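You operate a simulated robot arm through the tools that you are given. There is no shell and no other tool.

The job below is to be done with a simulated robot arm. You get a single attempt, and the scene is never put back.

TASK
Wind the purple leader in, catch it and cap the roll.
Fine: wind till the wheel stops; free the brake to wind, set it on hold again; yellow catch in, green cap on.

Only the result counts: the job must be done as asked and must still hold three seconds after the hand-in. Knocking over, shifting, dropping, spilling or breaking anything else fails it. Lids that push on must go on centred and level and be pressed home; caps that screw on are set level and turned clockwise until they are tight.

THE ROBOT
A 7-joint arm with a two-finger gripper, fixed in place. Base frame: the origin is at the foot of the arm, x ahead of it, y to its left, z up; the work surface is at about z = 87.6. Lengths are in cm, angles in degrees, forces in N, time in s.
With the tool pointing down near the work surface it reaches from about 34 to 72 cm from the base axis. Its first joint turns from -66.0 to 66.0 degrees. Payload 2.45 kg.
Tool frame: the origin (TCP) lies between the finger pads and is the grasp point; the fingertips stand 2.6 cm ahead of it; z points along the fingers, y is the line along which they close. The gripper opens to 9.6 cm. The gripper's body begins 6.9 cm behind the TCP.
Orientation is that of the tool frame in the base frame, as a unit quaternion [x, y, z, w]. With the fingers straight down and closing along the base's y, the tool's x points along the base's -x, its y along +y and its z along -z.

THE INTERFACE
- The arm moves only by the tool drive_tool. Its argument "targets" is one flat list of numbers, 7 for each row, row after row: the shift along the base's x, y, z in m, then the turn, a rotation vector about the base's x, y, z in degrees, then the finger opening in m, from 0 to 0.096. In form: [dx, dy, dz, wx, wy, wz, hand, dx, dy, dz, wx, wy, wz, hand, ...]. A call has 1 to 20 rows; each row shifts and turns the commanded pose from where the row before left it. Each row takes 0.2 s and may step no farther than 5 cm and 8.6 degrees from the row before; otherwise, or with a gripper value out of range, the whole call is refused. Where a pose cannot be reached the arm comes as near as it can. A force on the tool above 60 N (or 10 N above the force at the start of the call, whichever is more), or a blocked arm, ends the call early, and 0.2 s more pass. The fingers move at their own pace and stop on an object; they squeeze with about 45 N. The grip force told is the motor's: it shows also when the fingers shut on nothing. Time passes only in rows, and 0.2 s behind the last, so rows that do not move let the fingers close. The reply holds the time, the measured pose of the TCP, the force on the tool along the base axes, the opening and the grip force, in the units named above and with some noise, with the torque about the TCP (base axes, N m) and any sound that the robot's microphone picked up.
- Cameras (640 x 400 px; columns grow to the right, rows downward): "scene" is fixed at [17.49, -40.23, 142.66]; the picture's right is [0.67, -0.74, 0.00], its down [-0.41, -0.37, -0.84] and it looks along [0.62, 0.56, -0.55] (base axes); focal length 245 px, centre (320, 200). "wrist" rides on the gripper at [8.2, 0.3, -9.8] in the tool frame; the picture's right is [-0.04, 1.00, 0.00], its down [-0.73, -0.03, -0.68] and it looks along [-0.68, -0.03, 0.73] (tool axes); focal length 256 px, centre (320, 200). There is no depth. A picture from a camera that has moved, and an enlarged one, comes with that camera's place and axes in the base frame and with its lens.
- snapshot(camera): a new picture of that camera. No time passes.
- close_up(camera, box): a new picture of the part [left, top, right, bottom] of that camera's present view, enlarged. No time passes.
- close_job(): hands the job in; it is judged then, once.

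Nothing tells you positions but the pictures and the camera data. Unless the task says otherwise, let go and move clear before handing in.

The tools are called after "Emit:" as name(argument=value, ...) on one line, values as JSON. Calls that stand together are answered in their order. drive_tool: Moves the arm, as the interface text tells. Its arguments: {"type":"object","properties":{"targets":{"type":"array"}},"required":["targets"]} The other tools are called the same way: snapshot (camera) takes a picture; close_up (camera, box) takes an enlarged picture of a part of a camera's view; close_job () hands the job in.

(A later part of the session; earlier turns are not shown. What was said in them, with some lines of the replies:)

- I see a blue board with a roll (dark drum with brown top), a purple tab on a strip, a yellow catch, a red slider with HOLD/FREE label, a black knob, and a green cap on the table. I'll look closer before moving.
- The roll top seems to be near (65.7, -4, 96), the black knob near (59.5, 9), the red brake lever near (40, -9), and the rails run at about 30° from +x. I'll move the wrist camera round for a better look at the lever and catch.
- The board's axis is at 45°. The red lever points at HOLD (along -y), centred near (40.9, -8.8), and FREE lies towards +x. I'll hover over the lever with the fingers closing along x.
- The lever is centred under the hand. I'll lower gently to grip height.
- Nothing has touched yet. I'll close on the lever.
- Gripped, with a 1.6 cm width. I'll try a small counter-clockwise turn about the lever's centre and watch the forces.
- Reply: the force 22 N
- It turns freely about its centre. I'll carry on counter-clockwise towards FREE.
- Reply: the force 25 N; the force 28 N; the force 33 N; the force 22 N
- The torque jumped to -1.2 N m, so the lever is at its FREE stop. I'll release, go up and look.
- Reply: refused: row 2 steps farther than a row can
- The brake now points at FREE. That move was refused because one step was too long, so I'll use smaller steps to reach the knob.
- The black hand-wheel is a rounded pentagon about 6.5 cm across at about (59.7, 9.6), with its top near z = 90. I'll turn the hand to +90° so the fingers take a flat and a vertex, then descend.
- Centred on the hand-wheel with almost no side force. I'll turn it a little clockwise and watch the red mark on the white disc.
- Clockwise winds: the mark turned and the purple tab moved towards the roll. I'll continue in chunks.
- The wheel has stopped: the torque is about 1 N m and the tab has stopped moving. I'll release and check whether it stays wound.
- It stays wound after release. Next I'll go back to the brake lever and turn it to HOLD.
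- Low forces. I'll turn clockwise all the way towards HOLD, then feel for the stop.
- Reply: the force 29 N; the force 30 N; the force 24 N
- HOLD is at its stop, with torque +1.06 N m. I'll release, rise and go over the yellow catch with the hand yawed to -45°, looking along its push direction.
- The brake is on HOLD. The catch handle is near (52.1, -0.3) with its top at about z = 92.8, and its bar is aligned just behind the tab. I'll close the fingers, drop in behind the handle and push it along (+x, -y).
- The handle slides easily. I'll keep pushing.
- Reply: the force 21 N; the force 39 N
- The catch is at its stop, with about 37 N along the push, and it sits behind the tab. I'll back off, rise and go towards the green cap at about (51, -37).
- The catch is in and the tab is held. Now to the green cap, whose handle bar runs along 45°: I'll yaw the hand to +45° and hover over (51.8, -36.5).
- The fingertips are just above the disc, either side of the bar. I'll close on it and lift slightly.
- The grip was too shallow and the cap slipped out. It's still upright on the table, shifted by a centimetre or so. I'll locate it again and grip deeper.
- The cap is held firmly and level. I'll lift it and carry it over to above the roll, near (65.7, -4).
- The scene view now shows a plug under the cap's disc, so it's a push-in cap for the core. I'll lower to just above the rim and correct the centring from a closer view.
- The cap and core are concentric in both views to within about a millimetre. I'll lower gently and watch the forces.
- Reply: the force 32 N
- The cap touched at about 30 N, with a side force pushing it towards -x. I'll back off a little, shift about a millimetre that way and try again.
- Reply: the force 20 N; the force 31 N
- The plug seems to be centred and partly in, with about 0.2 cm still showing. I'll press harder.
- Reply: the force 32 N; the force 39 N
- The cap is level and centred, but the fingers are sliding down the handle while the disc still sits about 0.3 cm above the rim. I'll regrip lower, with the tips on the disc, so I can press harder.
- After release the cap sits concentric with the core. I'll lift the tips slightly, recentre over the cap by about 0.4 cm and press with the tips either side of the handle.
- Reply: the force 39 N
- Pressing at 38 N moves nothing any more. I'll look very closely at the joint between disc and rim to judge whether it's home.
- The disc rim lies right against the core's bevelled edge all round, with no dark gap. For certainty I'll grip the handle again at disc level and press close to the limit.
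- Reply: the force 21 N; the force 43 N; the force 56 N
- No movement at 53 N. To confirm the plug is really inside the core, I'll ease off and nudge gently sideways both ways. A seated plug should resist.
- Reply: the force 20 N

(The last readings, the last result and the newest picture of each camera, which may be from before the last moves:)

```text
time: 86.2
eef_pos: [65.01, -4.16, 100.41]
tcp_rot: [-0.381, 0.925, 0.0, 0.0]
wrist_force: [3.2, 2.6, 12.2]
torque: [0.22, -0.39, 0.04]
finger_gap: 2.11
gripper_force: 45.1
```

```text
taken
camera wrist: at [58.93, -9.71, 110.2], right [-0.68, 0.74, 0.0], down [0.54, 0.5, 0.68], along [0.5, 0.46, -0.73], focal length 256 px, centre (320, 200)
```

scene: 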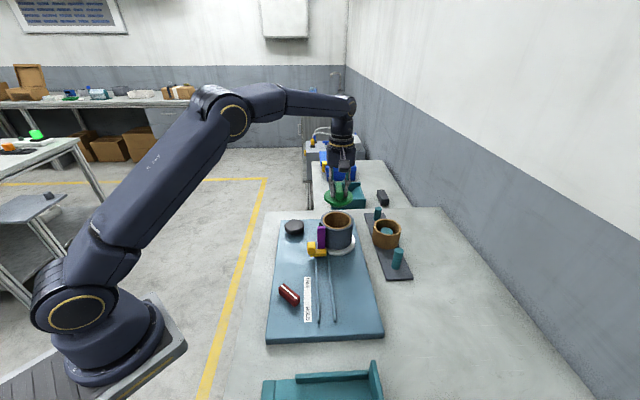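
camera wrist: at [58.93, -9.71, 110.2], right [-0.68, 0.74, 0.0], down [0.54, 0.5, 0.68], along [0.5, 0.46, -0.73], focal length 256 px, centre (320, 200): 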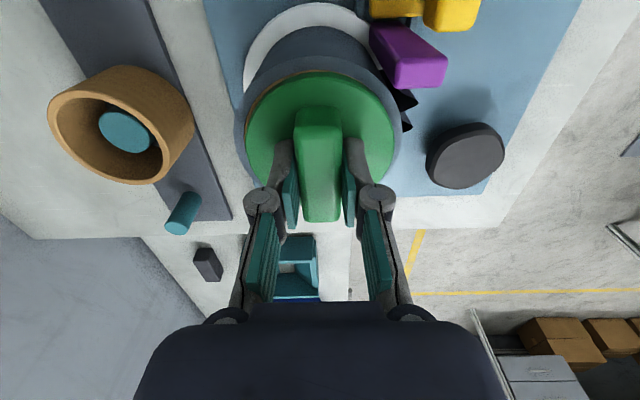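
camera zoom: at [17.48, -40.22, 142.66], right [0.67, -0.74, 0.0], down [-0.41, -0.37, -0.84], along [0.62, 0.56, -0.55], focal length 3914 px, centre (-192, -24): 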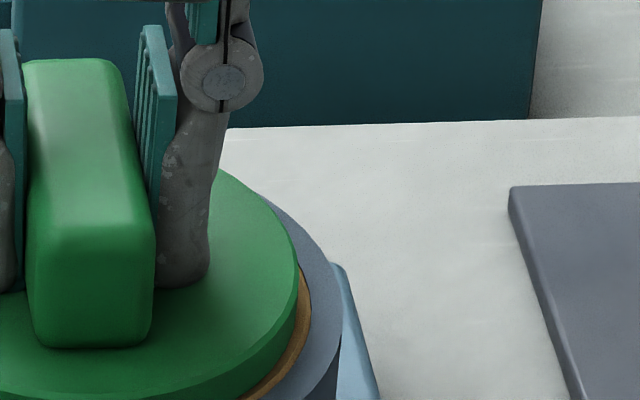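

The cap is level, and the disc's lower bevel rests on the rim. I'll recentre it within its small play, then try a light clockwise turn to find out whether it's a plain push fit or threaded.

Emit:
drive_tool(targets=[0.0015, 0.0007, 0, 0, 0, 0, 0.01, 0, 0, 0, 0, 0, 0, 0.01])

Emit:
drive_tool(targets=[0, 0, 0, 0, 0, -4, 0.01, 0, 0, 0, 0, 0, -4, 0.01, 0, 0, 0, 0, 0, 0, 0.01])

Emit:
close_up(camera="scene", box=[318, 207, 358, 235])

```text
time: 86.8
eef_pos: [65.09, -4.25, 100.43]
tcp_rot: [-0.382, 0.924, 0.0, 0.0]
wrist_force: [-2.9, 0.6, 13.7]
torque: [0.54, 0.05, 0.17]
finger_gap: 2.09
gripper_force: 45.3
```

```text
time: 87.6
eef_pos: [65.07, -4.37, 100.51]
tcp_rot: [-0.316, 0.949, 0.0, 0.001]
wrist_force: [0.2, 2.1, 6.7]
torque: [0.25, -0.23, 0.07]
finger_gap: 2.08
gripper_force: 44.5
```

```text
14.29 times, centred on (338, 221) of scene
camera zoom: at [17.48, -40.22, 142.66], right [0.67, -0.74, 0.0], down [-0.41, -0.37, -0.84], along [0.62, 0.56, -0.55], focal length 3495 px, centre (63, -100)
```

zoom: 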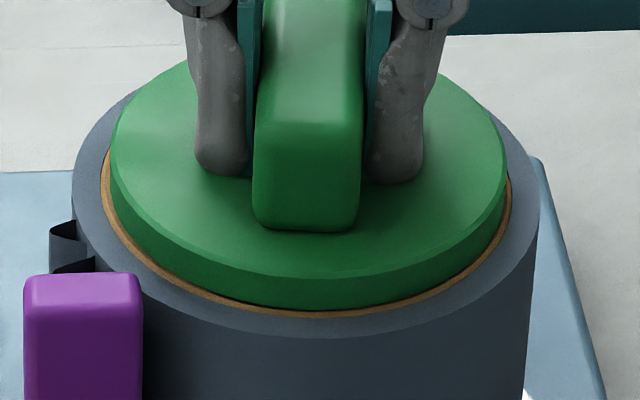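

The upward force dropped while turning clockwise, so it might be threaded. I'll continue turning and watch height and torque.

Emit:
drive_tool(targets=[0, 0, 0, 0, 0, -6, 0.01, 0, 0, 0, 0, 0, -6, 0.01, 0, 0, 0, 0, 0, -6, 0.01, 0, 0, 0, 0, 0, 0, 0.01])

Emit:
drive_tool(targets=[0, 0, 0, 0, 0, -6, 0.01, 0, 0, 0, 0, 0, -6, 0.01, 0, 0, 0, 0, 0, -6, 0.01, 0, 0, 0, 0, 0, 0, 0.01])

Emit:
close_up(camera="scene", box=[318, 207, 358, 235])

```text
time: 88.6
eef_pos: [65.05, -4.42, 100.49]
tcp_rot: [-0.164, 0.986, -0.001, 0.002]
wrist_force: [0.3, -2.0, 13.9]
torque: [-0.07, 0.17, 0.11]
finger_gap: 2.11
gripper_force: 44.6
```

```text
time: 89.6
eef_pos: [65.07, -4.33, 100.47]
tcp_rot: [-0.007, 1.0, 0.0, 0.001]
wrist_force: [-0.2, -0.2, 17.9]
torque: [-0.02, 0.1, 0.15]
finger_gap: 2.07
gripper_force: 44.6
```

```text
14.29 times, centred on (338, 221) of scene
camera zoom: at [17.46, -40.23, 142.66], right [0.67, -0.74, 0.0], down [-0.41, -0.37, -0.84], along [0.62, 0.56, -0.55], focal length 3495 px, centre (63, -100)
```

zoom: 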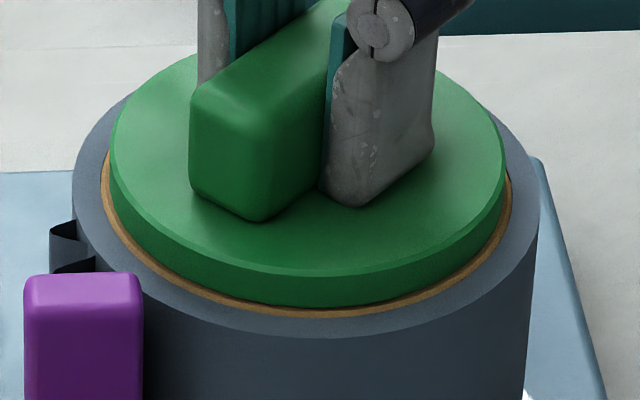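

Turning gives only friction torque and no descent, so it isn't threaded. I'll check side constraint more decisively with a larger gentle nudge.

Emit:
drive_tool(targets=[0, 0, 0.001, 0, 0, 0, 0.01, -0.002, 0, 0, 0, 0, 0, 0.01, 0, 0, 0, 0, 0, 0, 0.01])

Emit:
drive_tool(targets=[-0.002, 0, 0, 0, 0, 0, 0.01, 0, 0, 0, 0, 0, 0, 0.01])

Emit:
drive_tool(targets=[-0.001, 0, 0, 0, 0, 0, 0.01, 0, 0, 0, 0, 0, 0, 0.01])

Emit:
close_up(camera="scene", box=[318, 207, 358, 235])

```text
time: 90.4
eef_pos: [64.96, -4.3, 100.46]
tcp_rot: [-0.008, 1.0, 0.0, -0.002]
wrist_force: [1.5, 0.4, 3.1]
torque: [0.01, -0.09, 0.04]
finger_gap: 2.11
gripper_force: 45.0
```

```text
time: 91.0
eef_pos: [64.67, -4.4, 100.5]
tcp_rot: [-0.007, 1.0, -0.001, 0.0]
wrist_force: [0.4, 0.6, 2.4]
torque: [0.03, -0.04, 0.0]
finger_gap: 2.09
gripper_force: 45.4
```

```text
time: 91.6
eef_pos: [64.67, -4.38, 100.32]
tcp_rot: [-0.008, 1.0, 0.0, 0.001]
wrist_force: [6.6, 1.0, -1.7]
torque: [0.01, -0.36, -0.05]
finger_gap: 2.08
gripper_force: 45.3
```

```text
14.29 times, centred on (338, 221) of scene
camera zoom: at [17.52, -40.23, 142.65], right [0.67, -0.74, 0.0], down [-0.41, -0.37, -0.84], along [0.62, 0.56, -0.55], focal length 3495 px, centre (63, -100)
```

zoom: 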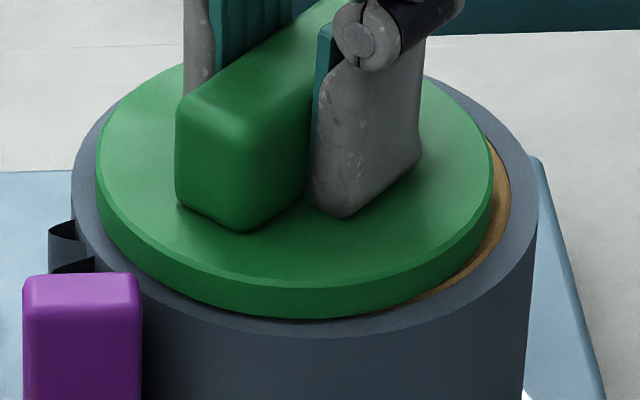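

At the last nudge the side force jumped with no downward load, so the plug is inside the core and reached its wall. I'll find the opposite walls to get the exact centre.

Emit:
drive_tool(targets=[0.003, 0, 0, 0, 0, 0, 0.01, 0.002, 0, 0, 0, 0, 0, 0.01, 0, 0, 0, 0, 0, 0, 0.01])

Emit:
drive_tool(targets=[0.0015, 0, 0, 0, 0, 0, 0.01, 0, 0, 0, 0, 0, 0, 0.01])

Emit:
drive_tool(targets=[0.001, 0, 0, 0, 0, 0, 0.01, 0, 0, 0, 0, 0, 0, 0.01])

Emit:
drive_tool(targets=[0.001, 0, 0, 0, 0, 0, 0.01, 0, 0, 0, 0, 0, 0, 0.01])

Emit:
close_up(camera="scene", box=[318, 207, 358, 235])

```text
time: 92.4
eef_pos: [65.19, -4.42, 100.51]
tcp_rot: [-0.008, 1.0, 0.001, 0.0]
wrist_force: [-1.0, 0.6, -0.1]
torque: [-0.01, 0.03, 0.01]
finger_gap: 2.09
gripper_force: 45.1
```

```text
time: 93.0
eef_pos: [65.35, -4.31, 100.5]
tcp_rot: [-0.008, 1.0, 0.001, 0.0]
wrist_force: [-0.4, -0.4, 0.2]
torque: [0.01, -0.01, -0.01]
finger_gap: 2.09
gripper_force: 45.3
```

```text
time: 93.6
eef_pos: [65.39, -4.31, 100.37]
tcp_rot: [-0.007, 1.0, 0.0, 0.0]
wrist_force: [-0.2, 0.0, 0.0]
torque: [0.0, 0.01, 0.0]
finger_gap: 2.07
gripper_force: 45.0
```

```text
time: 94.2
eef_pos: [65.52, -4.27, 100.49]
tcp_rot: [-0.008, 1.0, 0.0, -0.001]
wrist_force: [-0.4, 0.1, -0.3]
torque: [0.01, 0.01, 0.01]
finger_gap: 2.1
gripper_force: 45.0
```

```text
14.29 times, centred on (338, 221) of scene
camera zoom: at [17.49, -40.23, 142.66], right [0.67, -0.74, 0.0], down [-0.41, -0.37, -0.84], along [0.62, 0.56, -0.55], focal length 3495 px, centre (63, -100)
```

zoom: 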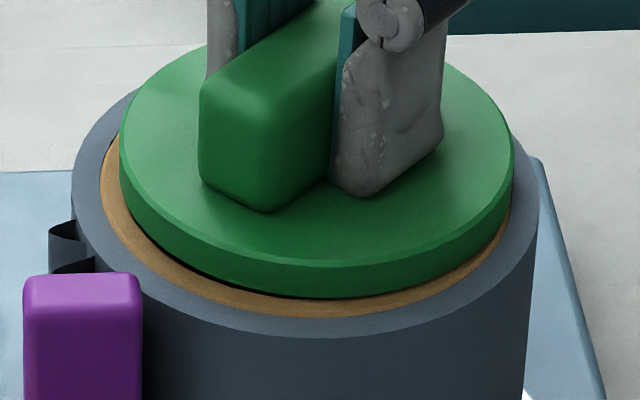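

Emit:
drive_tool(targets=[0.001, 0, 0, 0, 0, 0, 0.01, 0, 0, 0, 0, 0, 0, 0.01])

Emit:
drive_tool(targets=[0.001, 0, 0, 0, 0, 0, 0.01, 0, 0, 0, 0, 0, 0, 0.01])

Emit:
drive_tool(targets=[0.001, 0, 0, 0, 0, 0, 0.01, 0, 0, 0, 0, 0, 0, 0.01])

```text
time: 94.8
eef_pos: [65.54, -4.34, 100.32]
tcp_rot: [-0.008, 1.0, 0.0, -0.001]
wrist_force: [0.2, 0.9, 0.3]
torque: [-0.01, 0.01, 0.02]
finger_gap: 2.11
gripper_force: 45.5
```

```text
time: 95.4
eef_pos: [65.67, -4.29, 100.48]
tcp_rot: [-0.007, 1.0, 0.0, 0.0]
wrist_force: [-0.1, 0.1, -0.3]
torque: [-0.06, -0.02, 0.01]
finger_gap: 2.11
gripper_force: 45.2
```

```text
time: 96.0
eef_pos: [65.79, -4.24, 100.42]
tcp_rot: [-0.008, 1.0, 0.0, 0.0]
wrist_force: [-5.9, 0.0, 1.6]
torque: [0.03, 0.16, 0.04]
finger_gap: 2.11
gripper_force: 44.9
```

Opposite contacts are 1.15 cm apart in x, so the centre is midway. I'll go there and do the same in y.

Emit:
drive_tool(targets=[-0.0058, 0, 0, 0, 0, 0, 0.01, 0, 0.004, 0, 0, 0, 0, 0.01, 0, 0, 0, 0, 0, 0, 0.01])

Emit:
drive_tool(targets=[0, 0.001, 0, 0, 0, 0, 0.01, 0, 0, 0, 0, 0, 0, 0.01])

Emit:
drive_tool(targets=[0, 0.001, 0, 0, 0, 0, 0.01, 0, 0, 0, 0, 0, 0, 0.01])

Emit:
close_up(camera="scene", box=[318, 207, 358, 235])

```text
time: 96.8
eef_pos: [65.17, -3.76, 100.55]
tcp_rot: [-0.009, 1.0, 0.0, 0.0]
wrist_force: [0.1, -0.9, 1.8]
torque: [-0.02, -0.1, -0.03]
finger_gap: 2.09
gripper_force: 45.4
```

```text
time: 97.4
eef_pos: [65.08, -3.7, 100.44]
tcp_rot: [-0.008, 1.0, 0.0, 0.0]
wrist_force: [0.0, -0.3, 0.2]
torque: [-0.02, -0.07, -0.01]
finger_gap: 2.09
gripper_force: 45.0
```

```text
time: 98.0
eef_pos: [65.08, -3.76, 100.53]
tcp_rot: [-0.006, 1.0, -0.001, -0.001]
wrist_force: [-0.4, -5.1, -2.0]
torque: [-0.26, 0.01, 0.03]
finger_gap: 2.11
gripper_force: 44.8
```

```text
14.29 times, centred on (338, 221) of scene
camera zoom: at [17.5, -40.24, 142.65], right [0.67, -0.74, 0.0], down [-0.41, -0.37, -0.84], along [0.62, 0.56, -0.55], focal length 3495 px, centre (63, -100)
```

zoom: 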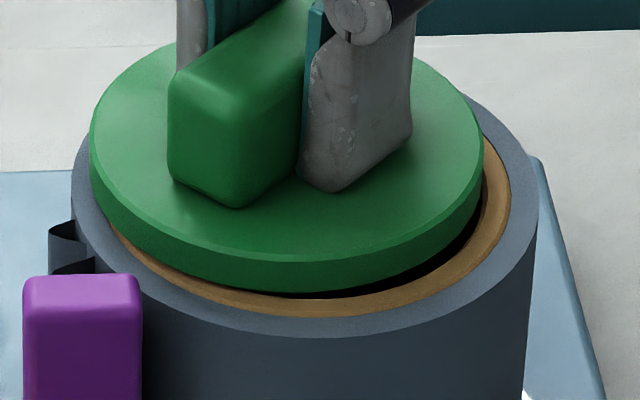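

Emit:
drive_tool(targets=[0, -0.005, 0, 0, 0, 0, 0.01, 0, -0.0045, 0, 0, 0, 0, 0.01, 0, 0, 0, 0, 0, 0, 0.01])

Emit:
drive_tool(targets=[0, -0.001, 0, 0, 0, 0, 0.01, 0, 0, 0, 0, 0, 0, 0.01])

Emit:
drive_tool(targets=[0, -0.001, 0, 0, 0, 0, 0.01, 0, 0, 0, 0, 0, 0, 0.01])

```text
time: 98.8
eef_pos: [65.1, -4.64, 100.51]
tcp_rot: [-0.008, 1.0, 0.0, 0.001]
wrist_force: [0.6, 0.8, 0.2]
torque: [0.01, -0.03, 0.02]
finger_gap: 2.1
gripper_force: 45.4
```

```text
time: 99.4
eef_pos: [65.27, -4.76, 100.48]
tcp_rot: [-0.007, 1.0, 0.001, 0.0]
wrist_force: [0.3, -0.2, 0.5]
torque: [0.01, -0.04, 0.0]
finger_gap: 2.11
gripper_force: 45.3
```

```text
time: 100.0
eef_pos: [65.13, -4.8, 100.43]
tcp_rot: [-0.008, 1.0, 0.0, 0.001]
wrist_force: [0.4, 2.0, 0.1]
torque: [0.08, -0.01, 0.02]
finger_gap: 2.09
gripper_force: 45.1
```

Emit:
drive_tool(targets=[0, 0.0056, 0, 0, 0, 0, 0.01, 0, 0, 0, 0, 0, 0, 0.01])

Emit:
close_up(camera="scene", box=[318, 207, 358, 235])

Emit:
drive_tool(targets=[0, 0, -0.002, 0, 0, 0, 0.01, 0, 0, 0, 0, 0, 0, 0.01])

Emit:
drive_tool(targets=[0, 0, -0.002, 0, 0, 0, 0.01, 0, 0, 0, 0, 0, 0, 0.01])

Emit:
close_up(camera="scene", box=[318, 207, 358, 235])

```text
time: 100.6
eef_pos: [65.13, -4.28, 100.51]
tcp_rot: [-0.007, 1.0, 0.0, 0.0]
wrist_force: [-0.1, -0.3, -0.3]
torque: [-0.01, 0.01, -0.01]
finger_gap: 2.09
gripper_force: 44.6
```

```text
14.29 times, centred on (338, 221) of scene
camera zoom: at [17.49, -40.23, 142.66], right [0.67, -0.74, 0.0], down [-0.41, -0.37, -0.84], along [0.62, 0.56, -0.55], focal length 3495 px, centre (63, -100)
```

zoom: 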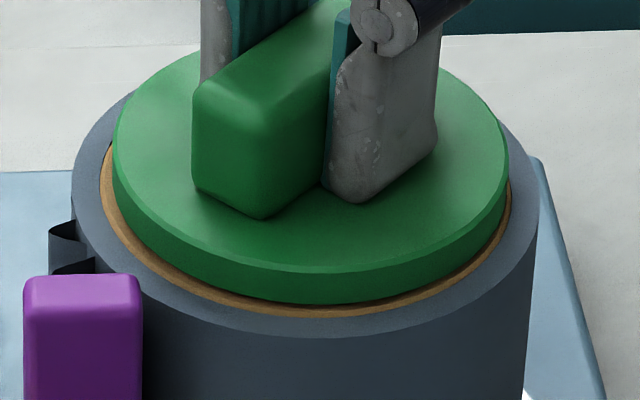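

```text
time: 101.2
eef_pos: [65.15, -4.39, 100.52]
tcp_rot: [-0.008, 1.0, 0.0, 0.001]
wrist_force: [-0.7, -0.9, 12.1]
torque: [-0.03, 0.51, 0.02]
finger_gap: 2.1
gripper_force: 44.6
```

```text
time: 101.8
eef_pos: [65.14, -4.41, 100.48]
tcp_rot: [-0.008, 1.0, 0.0, 0.003]
wrist_force: [-8.1, 0.1, 39.1]
torque: [0.0, 0.95, 0.01]
finger_gap: 2.08
gripper_force: 45.0
```

```text
14.29 times, centred on (338, 221) of scene
camera zoom: at [17.39, -40.22, 142.67], right [0.67, -0.74, 0.0], down [-0.41, -0.37, -0.84], along [0.62, 0.56, -0.55], focal length 3495 px, centre (63, -100)
```

zoom: 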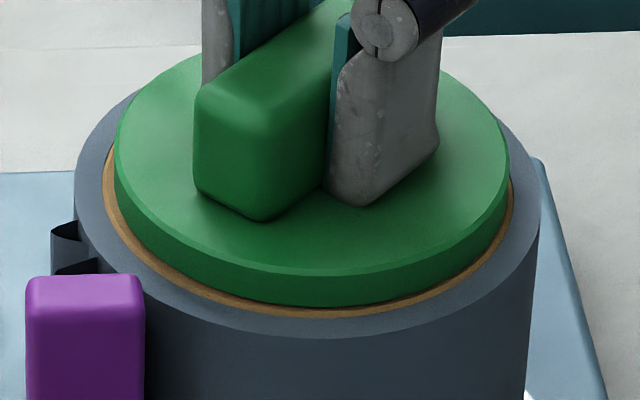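

The plug is inside, the disc sits on the rim at a hard stop, and the cap is centred by contact. One more firm press here, then I'll ease off and release.

Emit:
drive_tool(targets=[-0.0008, 0, -0.001, 0, 0, 0, 0.01, 0, 0, 0, 0, 0, 0, 0.01])

Emit:
drive_tool(targets=[0.0004, 0, 0.005, 0, 0, 0, 0.01, 0, 0, 0, 0, 0, 0, 0.01])

Emit:
close_up(camera="scene", box=[318, 207, 358, 235])

Emit:
close_up(camera="wrist", box=[230, 0, 410, 180])

```text
time: 102.4
eef_pos: [65.1, -4.33, 100.34]
tcp_rot: [-0.008, 1.0, -0.001, 0.003]
wrist_force: [-8.1, -0.5, 44.6]
torque: [-0.02, 0.92, 0.0]
finger_gap: 2.09
gripper_force: 44.6
```

```text
time: 103.0
eef_pos: [65.17, -4.31, 100.36]
tcp_rot: [-0.007, 1.0, 0.0, 0.0]
wrist_force: [3.1, -1.8, 11.9]
torque: [-0.13, -0.6, -0.03]
finger_gap: 2.1
gripper_force: 45.1
```

```text
14.29 times, centred on (338, 221) of scene
camera zoom: at [17.47, -40.23, 142.66], right [0.67, -0.74, 0.0], down [-0.41, -0.37, -0.84], along [0.62, 0.56, -0.55], focal length 3495 px, centre (63, -100)
```

zoom: 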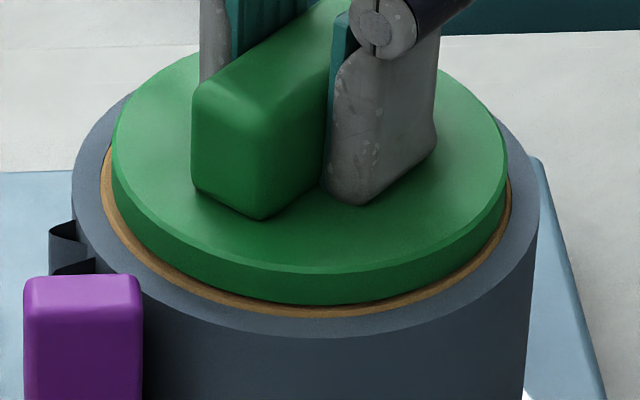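

```text
2.22 times, centred on (320, 90) of wrist
camera zoom: at [57.04, -4.06, 110.23], right [0.03, 1.0, 0.0], down [0.73, -0.02, 0.68], along [0.68, -0.02, -0.73], focal length 569 px, centre (320, 444)
```

zoom: 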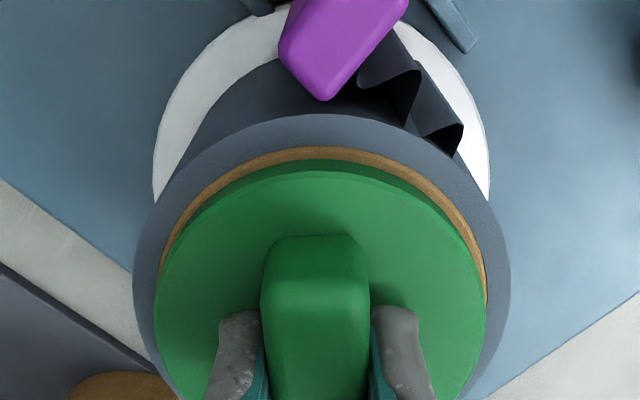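

Emit:
drive_tool(targets=[0, 0, 0.0008, 0, 0, 0, 0.01, 0, 0, 0, 0, 0, 0, 0.03, 0, 0, 0, 0, 0, 0, 0.036, 0, 0, 0.005, 0, 0, 0, 0.04, 0, 0, 0.02, 0, 0, 0, 0.04, 0, 0, 0.04, 0, 0, 0, 0.04, 0, 0, 0.04, 0, 0, 0, 0.04, 0, 0, 0, 0, 0, 0, 0.04])

Emit:
close_up(camera="scene", box=[318, 205, 358, 233])

Emit:
snapshot(camera="wrist")

Emit:
close_up(camera="scene", box=[270, 200, 390, 320])

```text
time: 104.8
eef_pos: [64.93, -4.26, 111.13]
tcp_rot: [-0.007, 1.0, 0.0, 0.0]
wrist_force: [0.8, -1.0, 0.1]
torque: [0.0, 0.01, 0.04]
finger_gap: 4.01
gripper_force: 0.1
```

```text
14.29 times, centred on (338, 219) of scene
camera zoom: at [17.49, -40.23, 142.66], right [0.67, -0.74, 0.0], down [-0.41, -0.37, -0.84], along [0.62, 0.56, -0.55], focal length 3495 px, centre (63, -71)
```

zoom: 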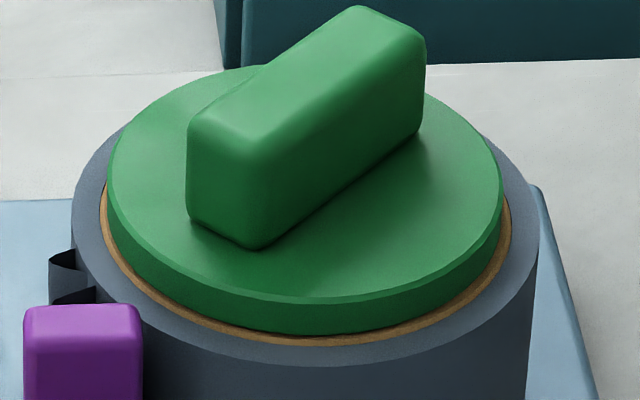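

```text
taken
camera wrist: at [56.85, -4.07, 120.93], right [0.02, 1.0, 0.0], down [0.73, -0.02, 0.68], along [0.68, -0.02, -0.73], focal length 256 px, centre (320, 200)
```

wrist: 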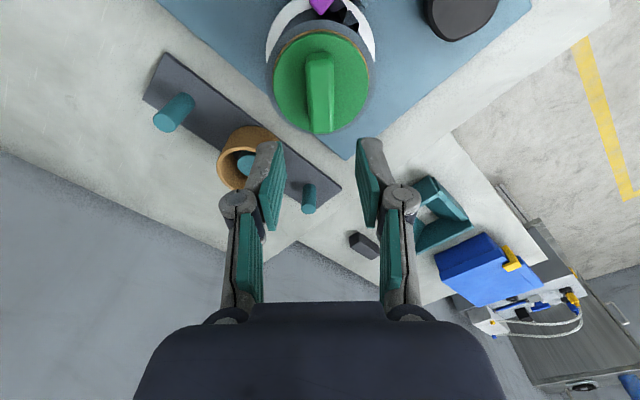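

```text
3.33 times, centred on (330, 260) of scene
camera zoom: at [17.49, -40.23, 142.66], right [0.67, -0.74, 0.0], down [-0.41, -0.37, -0.84], along [0.62, 0.56, -0.55], focal length 816 px, centre (287, 0)
```

zoom: 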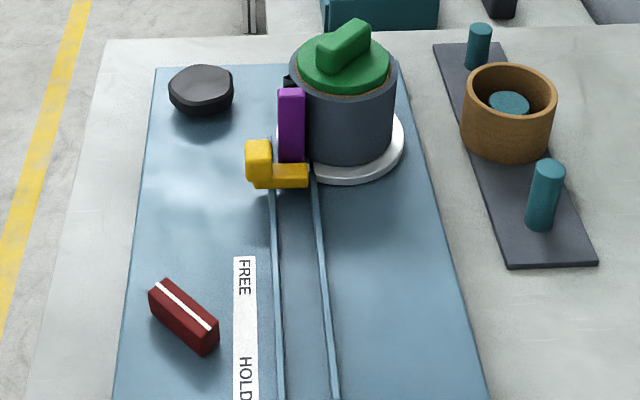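

The cap is level and concentric after release, and everything else is in place. As a last safeguard I'll press down once more with closed fingers on the middle of the handle.

Emit:
drive_tool(targets=[0, 0, 0, 0, 0, 0, 0, 0, 0, 0, 0, 0, 0, 0, 0, 0, -0.04, 0, 0, 0, 0, 0, 0, -0.03, 0, 0, 0, 0, 0, 0, 0, 0, 0, 0, 0])

Emit:
close_up(camera="scene", box=[318, 200, 358, 228])

Emit:
close_up(camera="wrist", box=[230, 0, 410, 180])

```text
time: 106.0
eef_pos: [65.21, -4.24, 103.96]
tcp_rot: [-0.008, 1.0, 0.0, 0.0]
wrist_force: [0.2, -0.1, -0.2]
torque: [-0.01, -0.02, 0.01]
finger_gap: 0.02
gripper_force: 28.5
```

```text
14.29 times, centred on (338, 214) of scene
camera zoom: at [17.49, -40.23, 142.66], right [0.67, -0.74, 0.0], down [-0.41, -0.37, -0.84], along [0.62, 0.56, -0.55], focal length 3495 px, centre (63, 0)
```

zoom: 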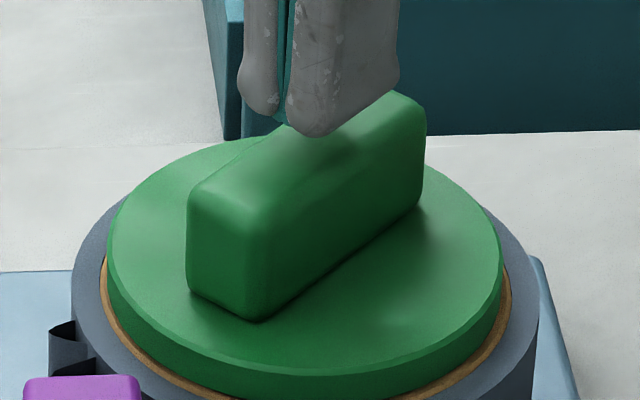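

```text
2.22 times, centred on (320, 90) of wrist
camera zoom: at [57.0, -4.04, 113.83], right [0.02, 1.0, 0.0], down [0.73, -0.02, 0.68], along [0.68, -0.02, -0.73], focal length 569 px, centre (320, 444)
```

zoom: 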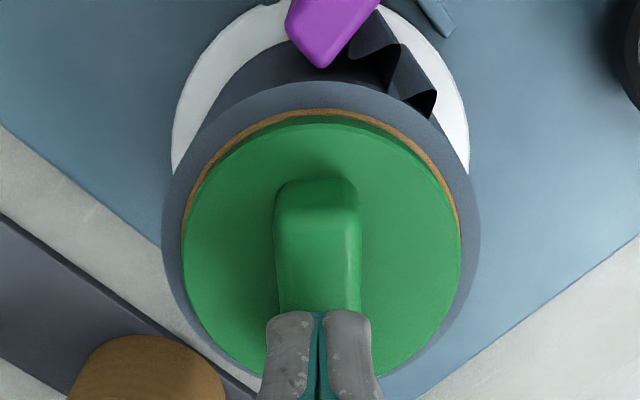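

Emit:
drive_tool(targets=[-0.0015, 0, -0.006, 0, 0, 0, 0, 0, 0, -0.004, 0, 0, 0, 0, 0, 0, 0, 0, 0, 0, 0])

Emit:
drive_tool(targets=[0, 0, -0.003, 0, 0, 0, 0, 0, 0, 0, 0, 0, 0, 0])

```text
time: 106.8
eef_pos: [65.05, -4.12, 102.99]
tcp_rot: [-0.008, 1.0, 0.0, 0.0]
wrist_force: [-1.1, -0.5, 0.7]
torque: [-0.01, 0.02, 0.03]
finger_gap: 0.61
gripper_force: 28.4
```

```text
time: 107.4
eef_pos: [65.01, -4.27, 103.01]
tcp_rot: [-0.008, 1.0, 0.0, 0.001]
wrist_force: [-5.9, 0.8, 22.0]
torque: [0.05, 0.2, 0.02]
finger_gap: 0.61
gripper_force: 28.7
```

Emit:
drive_tool(targets=[-0.0005, 0, -0.002, 0, 0, 0, 0, 0, 0, 0, 0, 0, 0, 0])

Emit:
drive_tool(targets=[-0.0003, 0, -0.001, 0, 0, 0, 0, 0, 0, 0, 0, 0, 0, 0])

Emit:
close_up(camera="scene", box=[318, 205, 358, 233])

```text
time: 108.0
eef_pos: [64.98, -4.24, 103.04]
tcp_rot: [-0.009, 1.0, 0.0, 0.004]
wrist_force: [-5.3, 2.3, 42.3]
torque: [0.07, 0.36, -0.02]
finger_gap: 0.62
gripper_force: 28.5
```

```text
time: 108.6
eef_pos: [65.09, -4.19, 103.02]
tcp_rot: [-0.008, 1.0, 0.0, 0.006]
wrist_force: [-9.1, 2.3, 49.1]
torque: [0.07, 0.49, -0.02]
finger_gap: 0.6
gripper_force: 28.1
```

```text
14.29 times, centred on (338, 219) of scene
camera zoom: at [17.36, -40.21, 142.68], right [0.67, -0.74, 0.0], down [-0.41, -0.37, -0.84], along [0.62, 0.56, -0.55], focal length 3495 px, centre (63, -71)
```

zoom: 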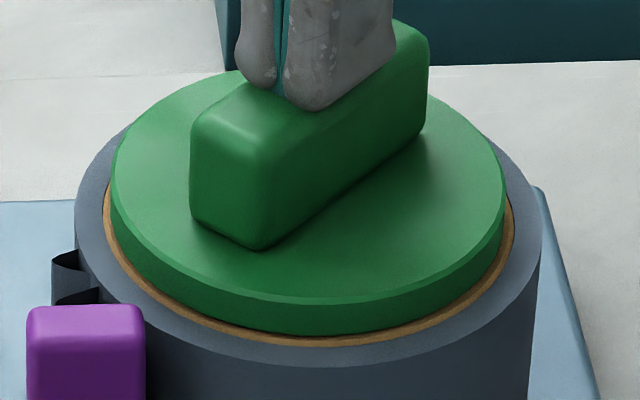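

Still a hard stop. Since the wing-shaped handle could also mean a twist cap, I'll grip it again and test a longer clockwise turn under light load.

Emit:
drive_tool(targets=[0.0008, 0, 0.01, 0, 0, 0, 0, 0, 0, 0.005, 0, 0, 0, 0.04, 0, 0, 0, 0, 0, 0, 0.04, 0, 0, 0, 0, 0, 0, 0.04, 0.001, 0, -0.02, 0, 0, 0, 0.04, 0, 0, -0.013, 0, 0, 0, 0.04, 0, 0, 0, 0, 0, 0, 0.04])

Emit:
close_up(camera="wrist", box=[230, 0, 410, 180])

```text
time: 110.2
eef_pos: [65.11, -4.35, 100.76]
tcp_rot: [-0.008, 1.0, 0.0, -0.001]
wrist_force: [-0.1, -0.3, -0.2]
torque: [0.0, 0.05, -0.03]
finger_gap: 4.02
gripper_force: 0.0
```

```text
2.22 times, centred on (320, 90) of wrist
camera zoom: at [57.02, -4.06, 110.49], right [0.02, 1.0, 0.0], down [0.73, -0.02, 0.68], along [0.68, -0.02, -0.73], focal length 569 px, centre (320, 444)
```

zoom: 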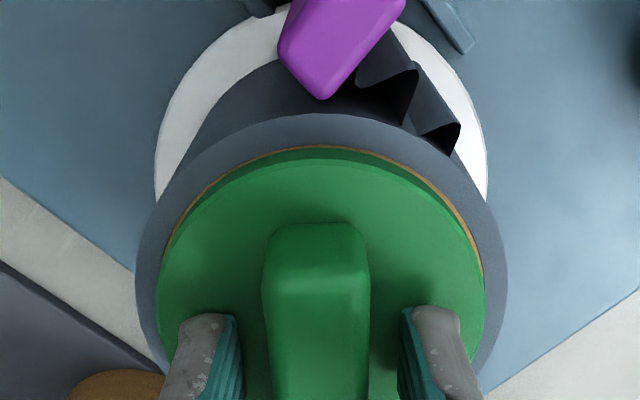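

Emit:
drive_tool(targets=[0, 0, -0.001, 0, 0, 0, 0.01, 0, 0, 0, 0, 0, 0, 0.01, 0, 0, 0, 0, 0, 0, 0.01, 0, 0, 0, 0, 0, 0, 0.01, 0.0017, 0, 0, 0, 0, 0, 0.01, 0, 0, 0, 0, 0, 0, 0.01])

Emit:
close_up(camera="wrist", box=[230, 0, 410, 180])

Emit:
close_up(camera="scene", box=[318, 205, 358, 233])

```text
time: 111.6
eef_pos: [65.41, -4.31, 100.71]
tcp_rot: [-0.008, 1.0, 0.0, -0.001]
wrist_force: [-0.9, -0.1, 1.7]
torque: [-0.02, -0.01, 0.01]
finger_gap: 2.1
gripper_force: 45.4
```

```text
2.22 times, centred on (320, 90) of wrist
camera zoom: at [57.17, -4.07, 110.44], right [0.02, 1.0, 0.0], down [0.73, -0.02, 0.68], along [0.68, -0.02, -0.73], focal length 569 px, centre (320, 444)
```

zoom: 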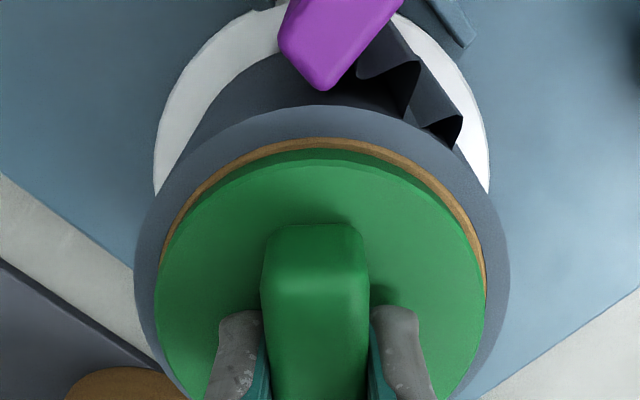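

```text
14.29 times, centred on (338, 219) of scene
camera zoom: at [17.49, -40.23, 142.66], right [0.67, -0.74, 0.0], down [-0.41, -0.37, -0.84], along [0.62, 0.56, -0.55], focal length 3495 px, centre (63, -71)
```

zoom: 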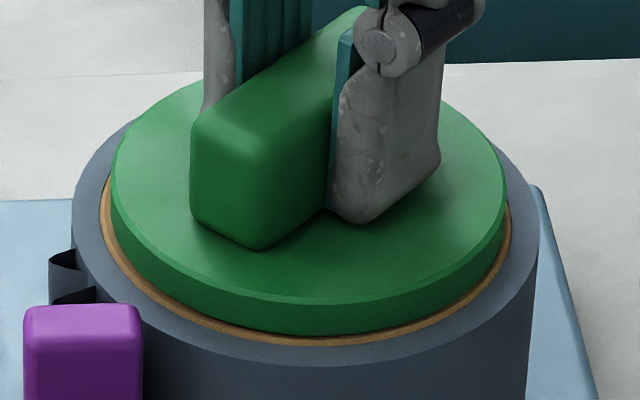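

Emit:
drive_tool(targets=[0, 0, -0.0005, 0, 0, -8, 0.01, 0, 0, 0, 0, 0, -8, 0.01, 0, 0, 0, 0, 0, -8, 0.01, 0, 0, 0, 0, 0, -8, 0.01, 0, 0, 0, 0, 0, 0, 0.01])

Emit:
drive_tool(targets=[0, 0, 0, 0, 0, -8, 0.01, 0, 0, 0, 0, 0, -8, 0.01, 0, 0, 0, 0, 0, -8, 0.01, 0, 0, 0, 0, 0, -8, 0.01, 0, 0, 0, 0, 0, 0, 0.01])

Emit:
drive_tool(targets=[0, 0, 0, 0, 0, -8, 0.01, 0, 0, 0, 0, 0, -8, 0.01, 0, 0, 0, 0, 0, -8, 0.01, 0, 0, 0, 0, 0, 0, 0.01])

Emit:
close_up(camera="scene", box=[318, 205, 358, 233])

```text
time: 112.8
eef_pos: [65.22, -4.25, 100.72]
tcp_rot: [0.27, 0.963, 0.0, 0.001]
wrist_force: [-2.2, -2.1, 14.6]
torque: [-0.01, 0.23, 0.05]
finger_gap: 2.1
gripper_force: 44.5
```

```text
time: 114.0
eef_pos: [65.26, -4.21, 100.58]
tcp_rot: [0.524, 0.852, 0.0, 0.001]
wrist_force: [1.1, 0.6, 18.3]
torque: [-0.02, -0.03, 0.14]
finger_gap: 2.08
gripper_force: 45.2
```

```text
time: 115.0
eef_pos: [65.16, -4.26, 100.56]
tcp_rot: [0.691, 0.723, 0.001, 0.0]
wrist_force: [0.0, 1.0, 21.8]
torque: [0.05, -0.01, 0.12]
finger_gap: 2.09
gripper_force: 45.3
```

```text
14.29 times, centred on (338, 219) of scene
camera zoom: at [17.45, -40.22, 142.66], right [0.67, -0.74, 0.0], down [-0.41, -0.37, -0.84], along [0.62, 0.56, -0.55], focal length 3495 px, centre (63, -71)
```

zoom: 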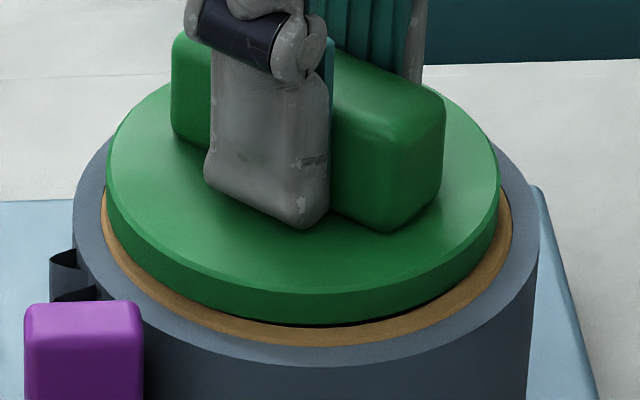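

There's no thread, only friction, so it's a plain push-on cap. The turn carried it slightly off centre, so I'll ease off and bring it back.

Emit:
drive_tool(targets=[0, 0, 0.0015, 0, 0, 0, 0.01, -0.0016, -0.0024, 0, 0, 0, 0, 0.01, 0, 0, 0, 0, 0, 0, 0.01])

Emit:
close_up(camera="scene", box=[318, 205, 358, 233])

Emit:
close_up(camera="wrist", box=[230, 0, 410, 180])

```text
time: 115.8
eef_pos: [64.98, -4.47, 100.56]
tcp_rot: [0.69, 0.724, -0.001, -0.001]
wrist_force: [-0.2, 3.2, 8.2]
torque: [-0.15, -0.08, 0.04]
finger_gap: 2.11
gripper_force: 45.3
```

```text
14.29 times, centred on (338, 219) of scene
camera zoom: at [17.48, -40.22, 142.66], right [0.67, -0.74, 0.0], down [-0.41, -0.37, -0.84], along [0.62, 0.56, -0.55], focal length 3495 px, centre (63, -71)
```

zoom: 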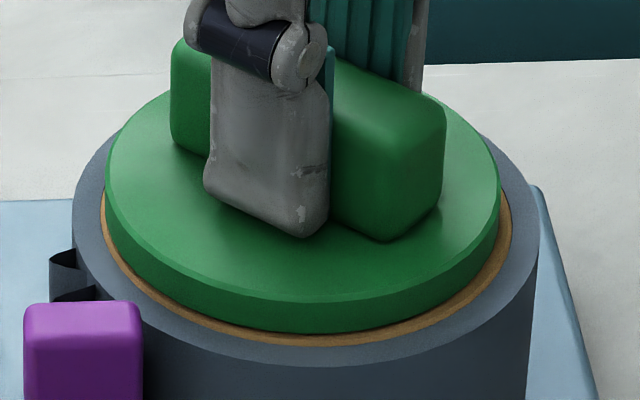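

```text
2.22 times, centred on (320, 90) of wrist
camera zoom: at [64.98, 3.73, 110.42], right [1.0, 0.01, 0.0], down [0.01, -0.73, 0.68], along [0.01, -0.68, -0.73], focal length 569 px, centre (320, 444)
```

zoom: 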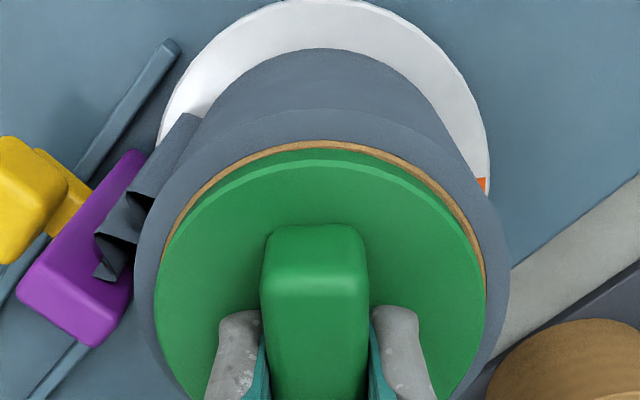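

Emit:
drive_tool(targets=[0.0007, -0.0004, 0, 0, 0, 0, 0.01, 0, 0, -0.002, 0, 0, 0, 0.01, 0, 0, 0, 0, 0, 0, 0.01])

Emit:
drive_tool(targets=[0, 0, -0.0015, 0, 0, 0, 0.01, 0, 0, 0, 0, 0, 0, 0.01])

Emit:
drive_tool(targets=[0, 0, 0.0045, 0, 0, 0, 0.01, 0, 0, 0, 0, 0, 0, 0.01])

Emit:
close_up(camera="scene", box=[318, 205, 358, 233])

```text
time: 116.6
eef_pos: [65.15, -4.48, 100.58]
tcp_rot: [0.688, 0.725, 0.0, 0.001]
wrist_force: [-7.8, 1.7, 22.6]
torque: [-0.07, 0.23, 0.03]
finger_gap: 2.09
gripper_force: 45.3
```

```text
time: 117.2
eef_pos: [65.22, -4.49, 100.58]
tcp_rot: [0.689, 0.725, 0.001, 0.001]
wrist_force: [-9.3, 1.2, 31.2]
torque: [0.02, 0.29, 0.01]
finger_gap: 2.11
gripper_force: 45.3
```

```text
time: 117.8
eef_pos: [65.01, -4.65, 100.55]
tcp_rot: [0.689, 0.725, -0.002, -0.001]
wrist_force: [0.2, 0.6, -0.3]
torque: [0.0, 0.03, -0.01]
finger_gap: 2.09
gripper_force: 45.0
```

```text
14.29 times, centred on (338, 219) of scene
camera zoom: at [17.5, -40.23, 142.66], right [0.67, -0.74, 0.0], down [-0.41, -0.37, -0.84], along [0.62, 0.56, -0.55], focal length 3495 px, centre (63, -71)
```

zoom: 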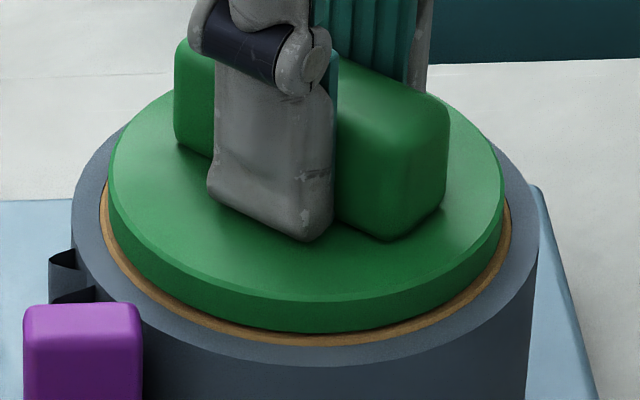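

It's centred with zero load. I'll open and rise clear.

Emit:
drive_tool(targets=[0, 0, 0, 0, 0, 0, 0.03, 0, 0, 0, 0, 0, 0, 0.04, 0, 0, 0, 0, 0, 0, 0.045, 0, 0, 0.01, 0, 0, 0, 0.045, 0, 0, 0.03, 0, 0, 0, 0.045, 0, 0, 0.045, 0, 0, 0, 0.045, 0, 0, 0.045, 0, 0, 0, 0.045, -0.04, 0.02, 0.01, 0, 0, 0, 0.045, -0.04, 0.02, 0.01, 0, 0, 0, 0.045, -0.04, 0.02, 0.01, 0, 0, 0, 0.045, 0, 0, 0, 0, 0, 0, 0.045])

Emit:
close_up(camera="scene", box=[318, 205, 358, 233])

Emit:
snapshot(camera="scene")

Emit:
close_up(camera="scene", box=[260, 205, 380, 325])

Emit:
snapshot(camera="wrist")

```text
time: 120.2
eef_pos: [53.13, 1.63, 116.52]
tcp_rot: [0.689, 0.725, 0.0, 0.0]
wrist_force: [-0.3, 0.0, -1.0]
torque: [0.01, -0.02, 0.03]
finger_gap: 4.49
gripper_force: 0.1
```

```text
14.29 times, centred on (338, 219) of scene
camera zoom: at [17.49, -40.23, 142.66], right [0.67, -0.74, 0.0], down [-0.41, -0.37, -0.84], along [0.62, 0.56, -0.55], focal length 3495 px, centre (63, -71)
```

zoom: 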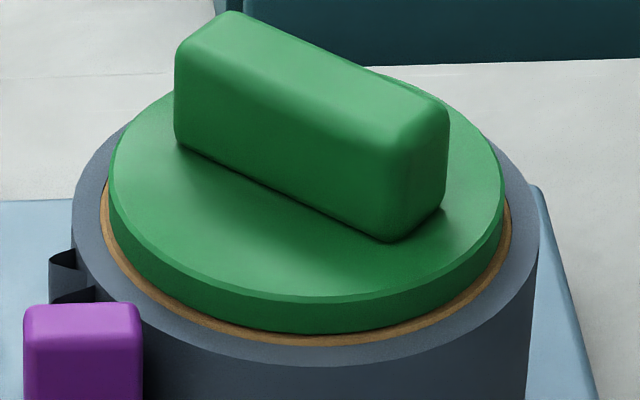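

```text
taken
```

scene: 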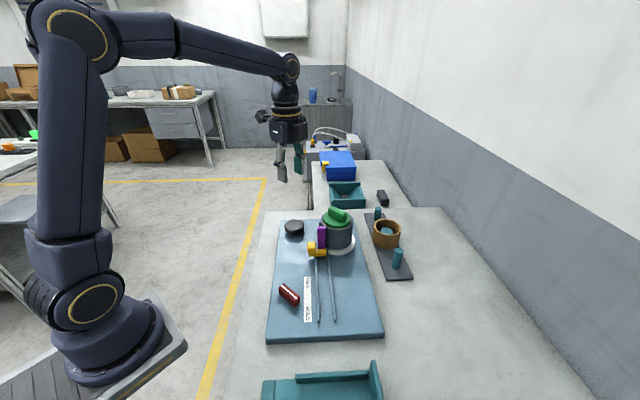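

```text
3.33 times, centred on (320, 265) of scene
camera zoom: at [17.49, -40.23, 142.66], right [0.67, -0.74, 0.0], down [-0.41, -0.37, -0.84], along [0.62, 0.56, -0.55], focal length 816 px, centre (320, -17)
```

zoom: 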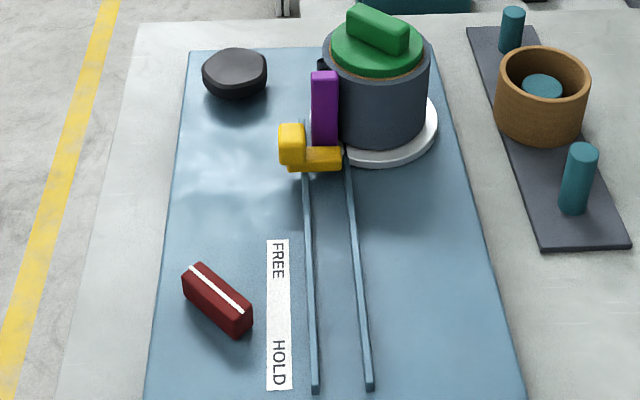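

```text
taken
camera wrist: at [53.12, 9.85, 126.3], right [1.0, 0.01, 0.0], down [0.01, -0.73, 0.68], along [0.01, -0.68, -0.73], focal length 256 px, centre (320, 200)
```

wrist: 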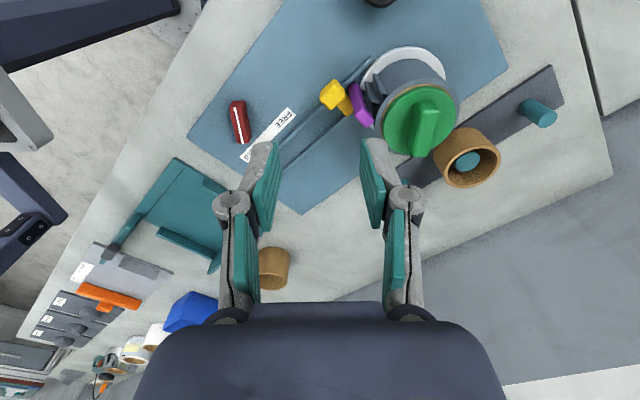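

The leader is wound to its stop, the brake is on HOLD, the catch is in behind the tab, and the cap sits level and centred on the roll. The arm is clear, so I'm handing in.

Emit:
close_job()

```text
The job is handed in.
```

I wound the purple leader in until the wheel stopped, caught it, and capped the roll, then handed the job in. I don't have the verdict.

- **Brake:** I turned the red lever to FREE to wind and back to HOLD afterwards. Both times it went to its stop.
- **Wheel:** I turned it clockwise until the torque rose sharply and the tab stopped moving. It stayed wound when I let go.
- **Catch:** I pushed the yellow catch in behind the purple tab until it reached a firm stop.
- **Cap:** The green cap is seated level and centred. Pressing at up to about 53 N moved it no further, and a clockwise turn met only friction, so I treated it as push-on.
- **Cap fit:** The plug is loose in the core, with about half a centimetre of play each way. Its final centring is by eye and by touch, not held by the fit.

**Slip while lifting the cap:** On the first lift the cap slipped out of the fingers and shifted a centimetre or two on the table. It stayed upright, and I gripped it lower and carried it over. I saw nothing else knocked or moved.
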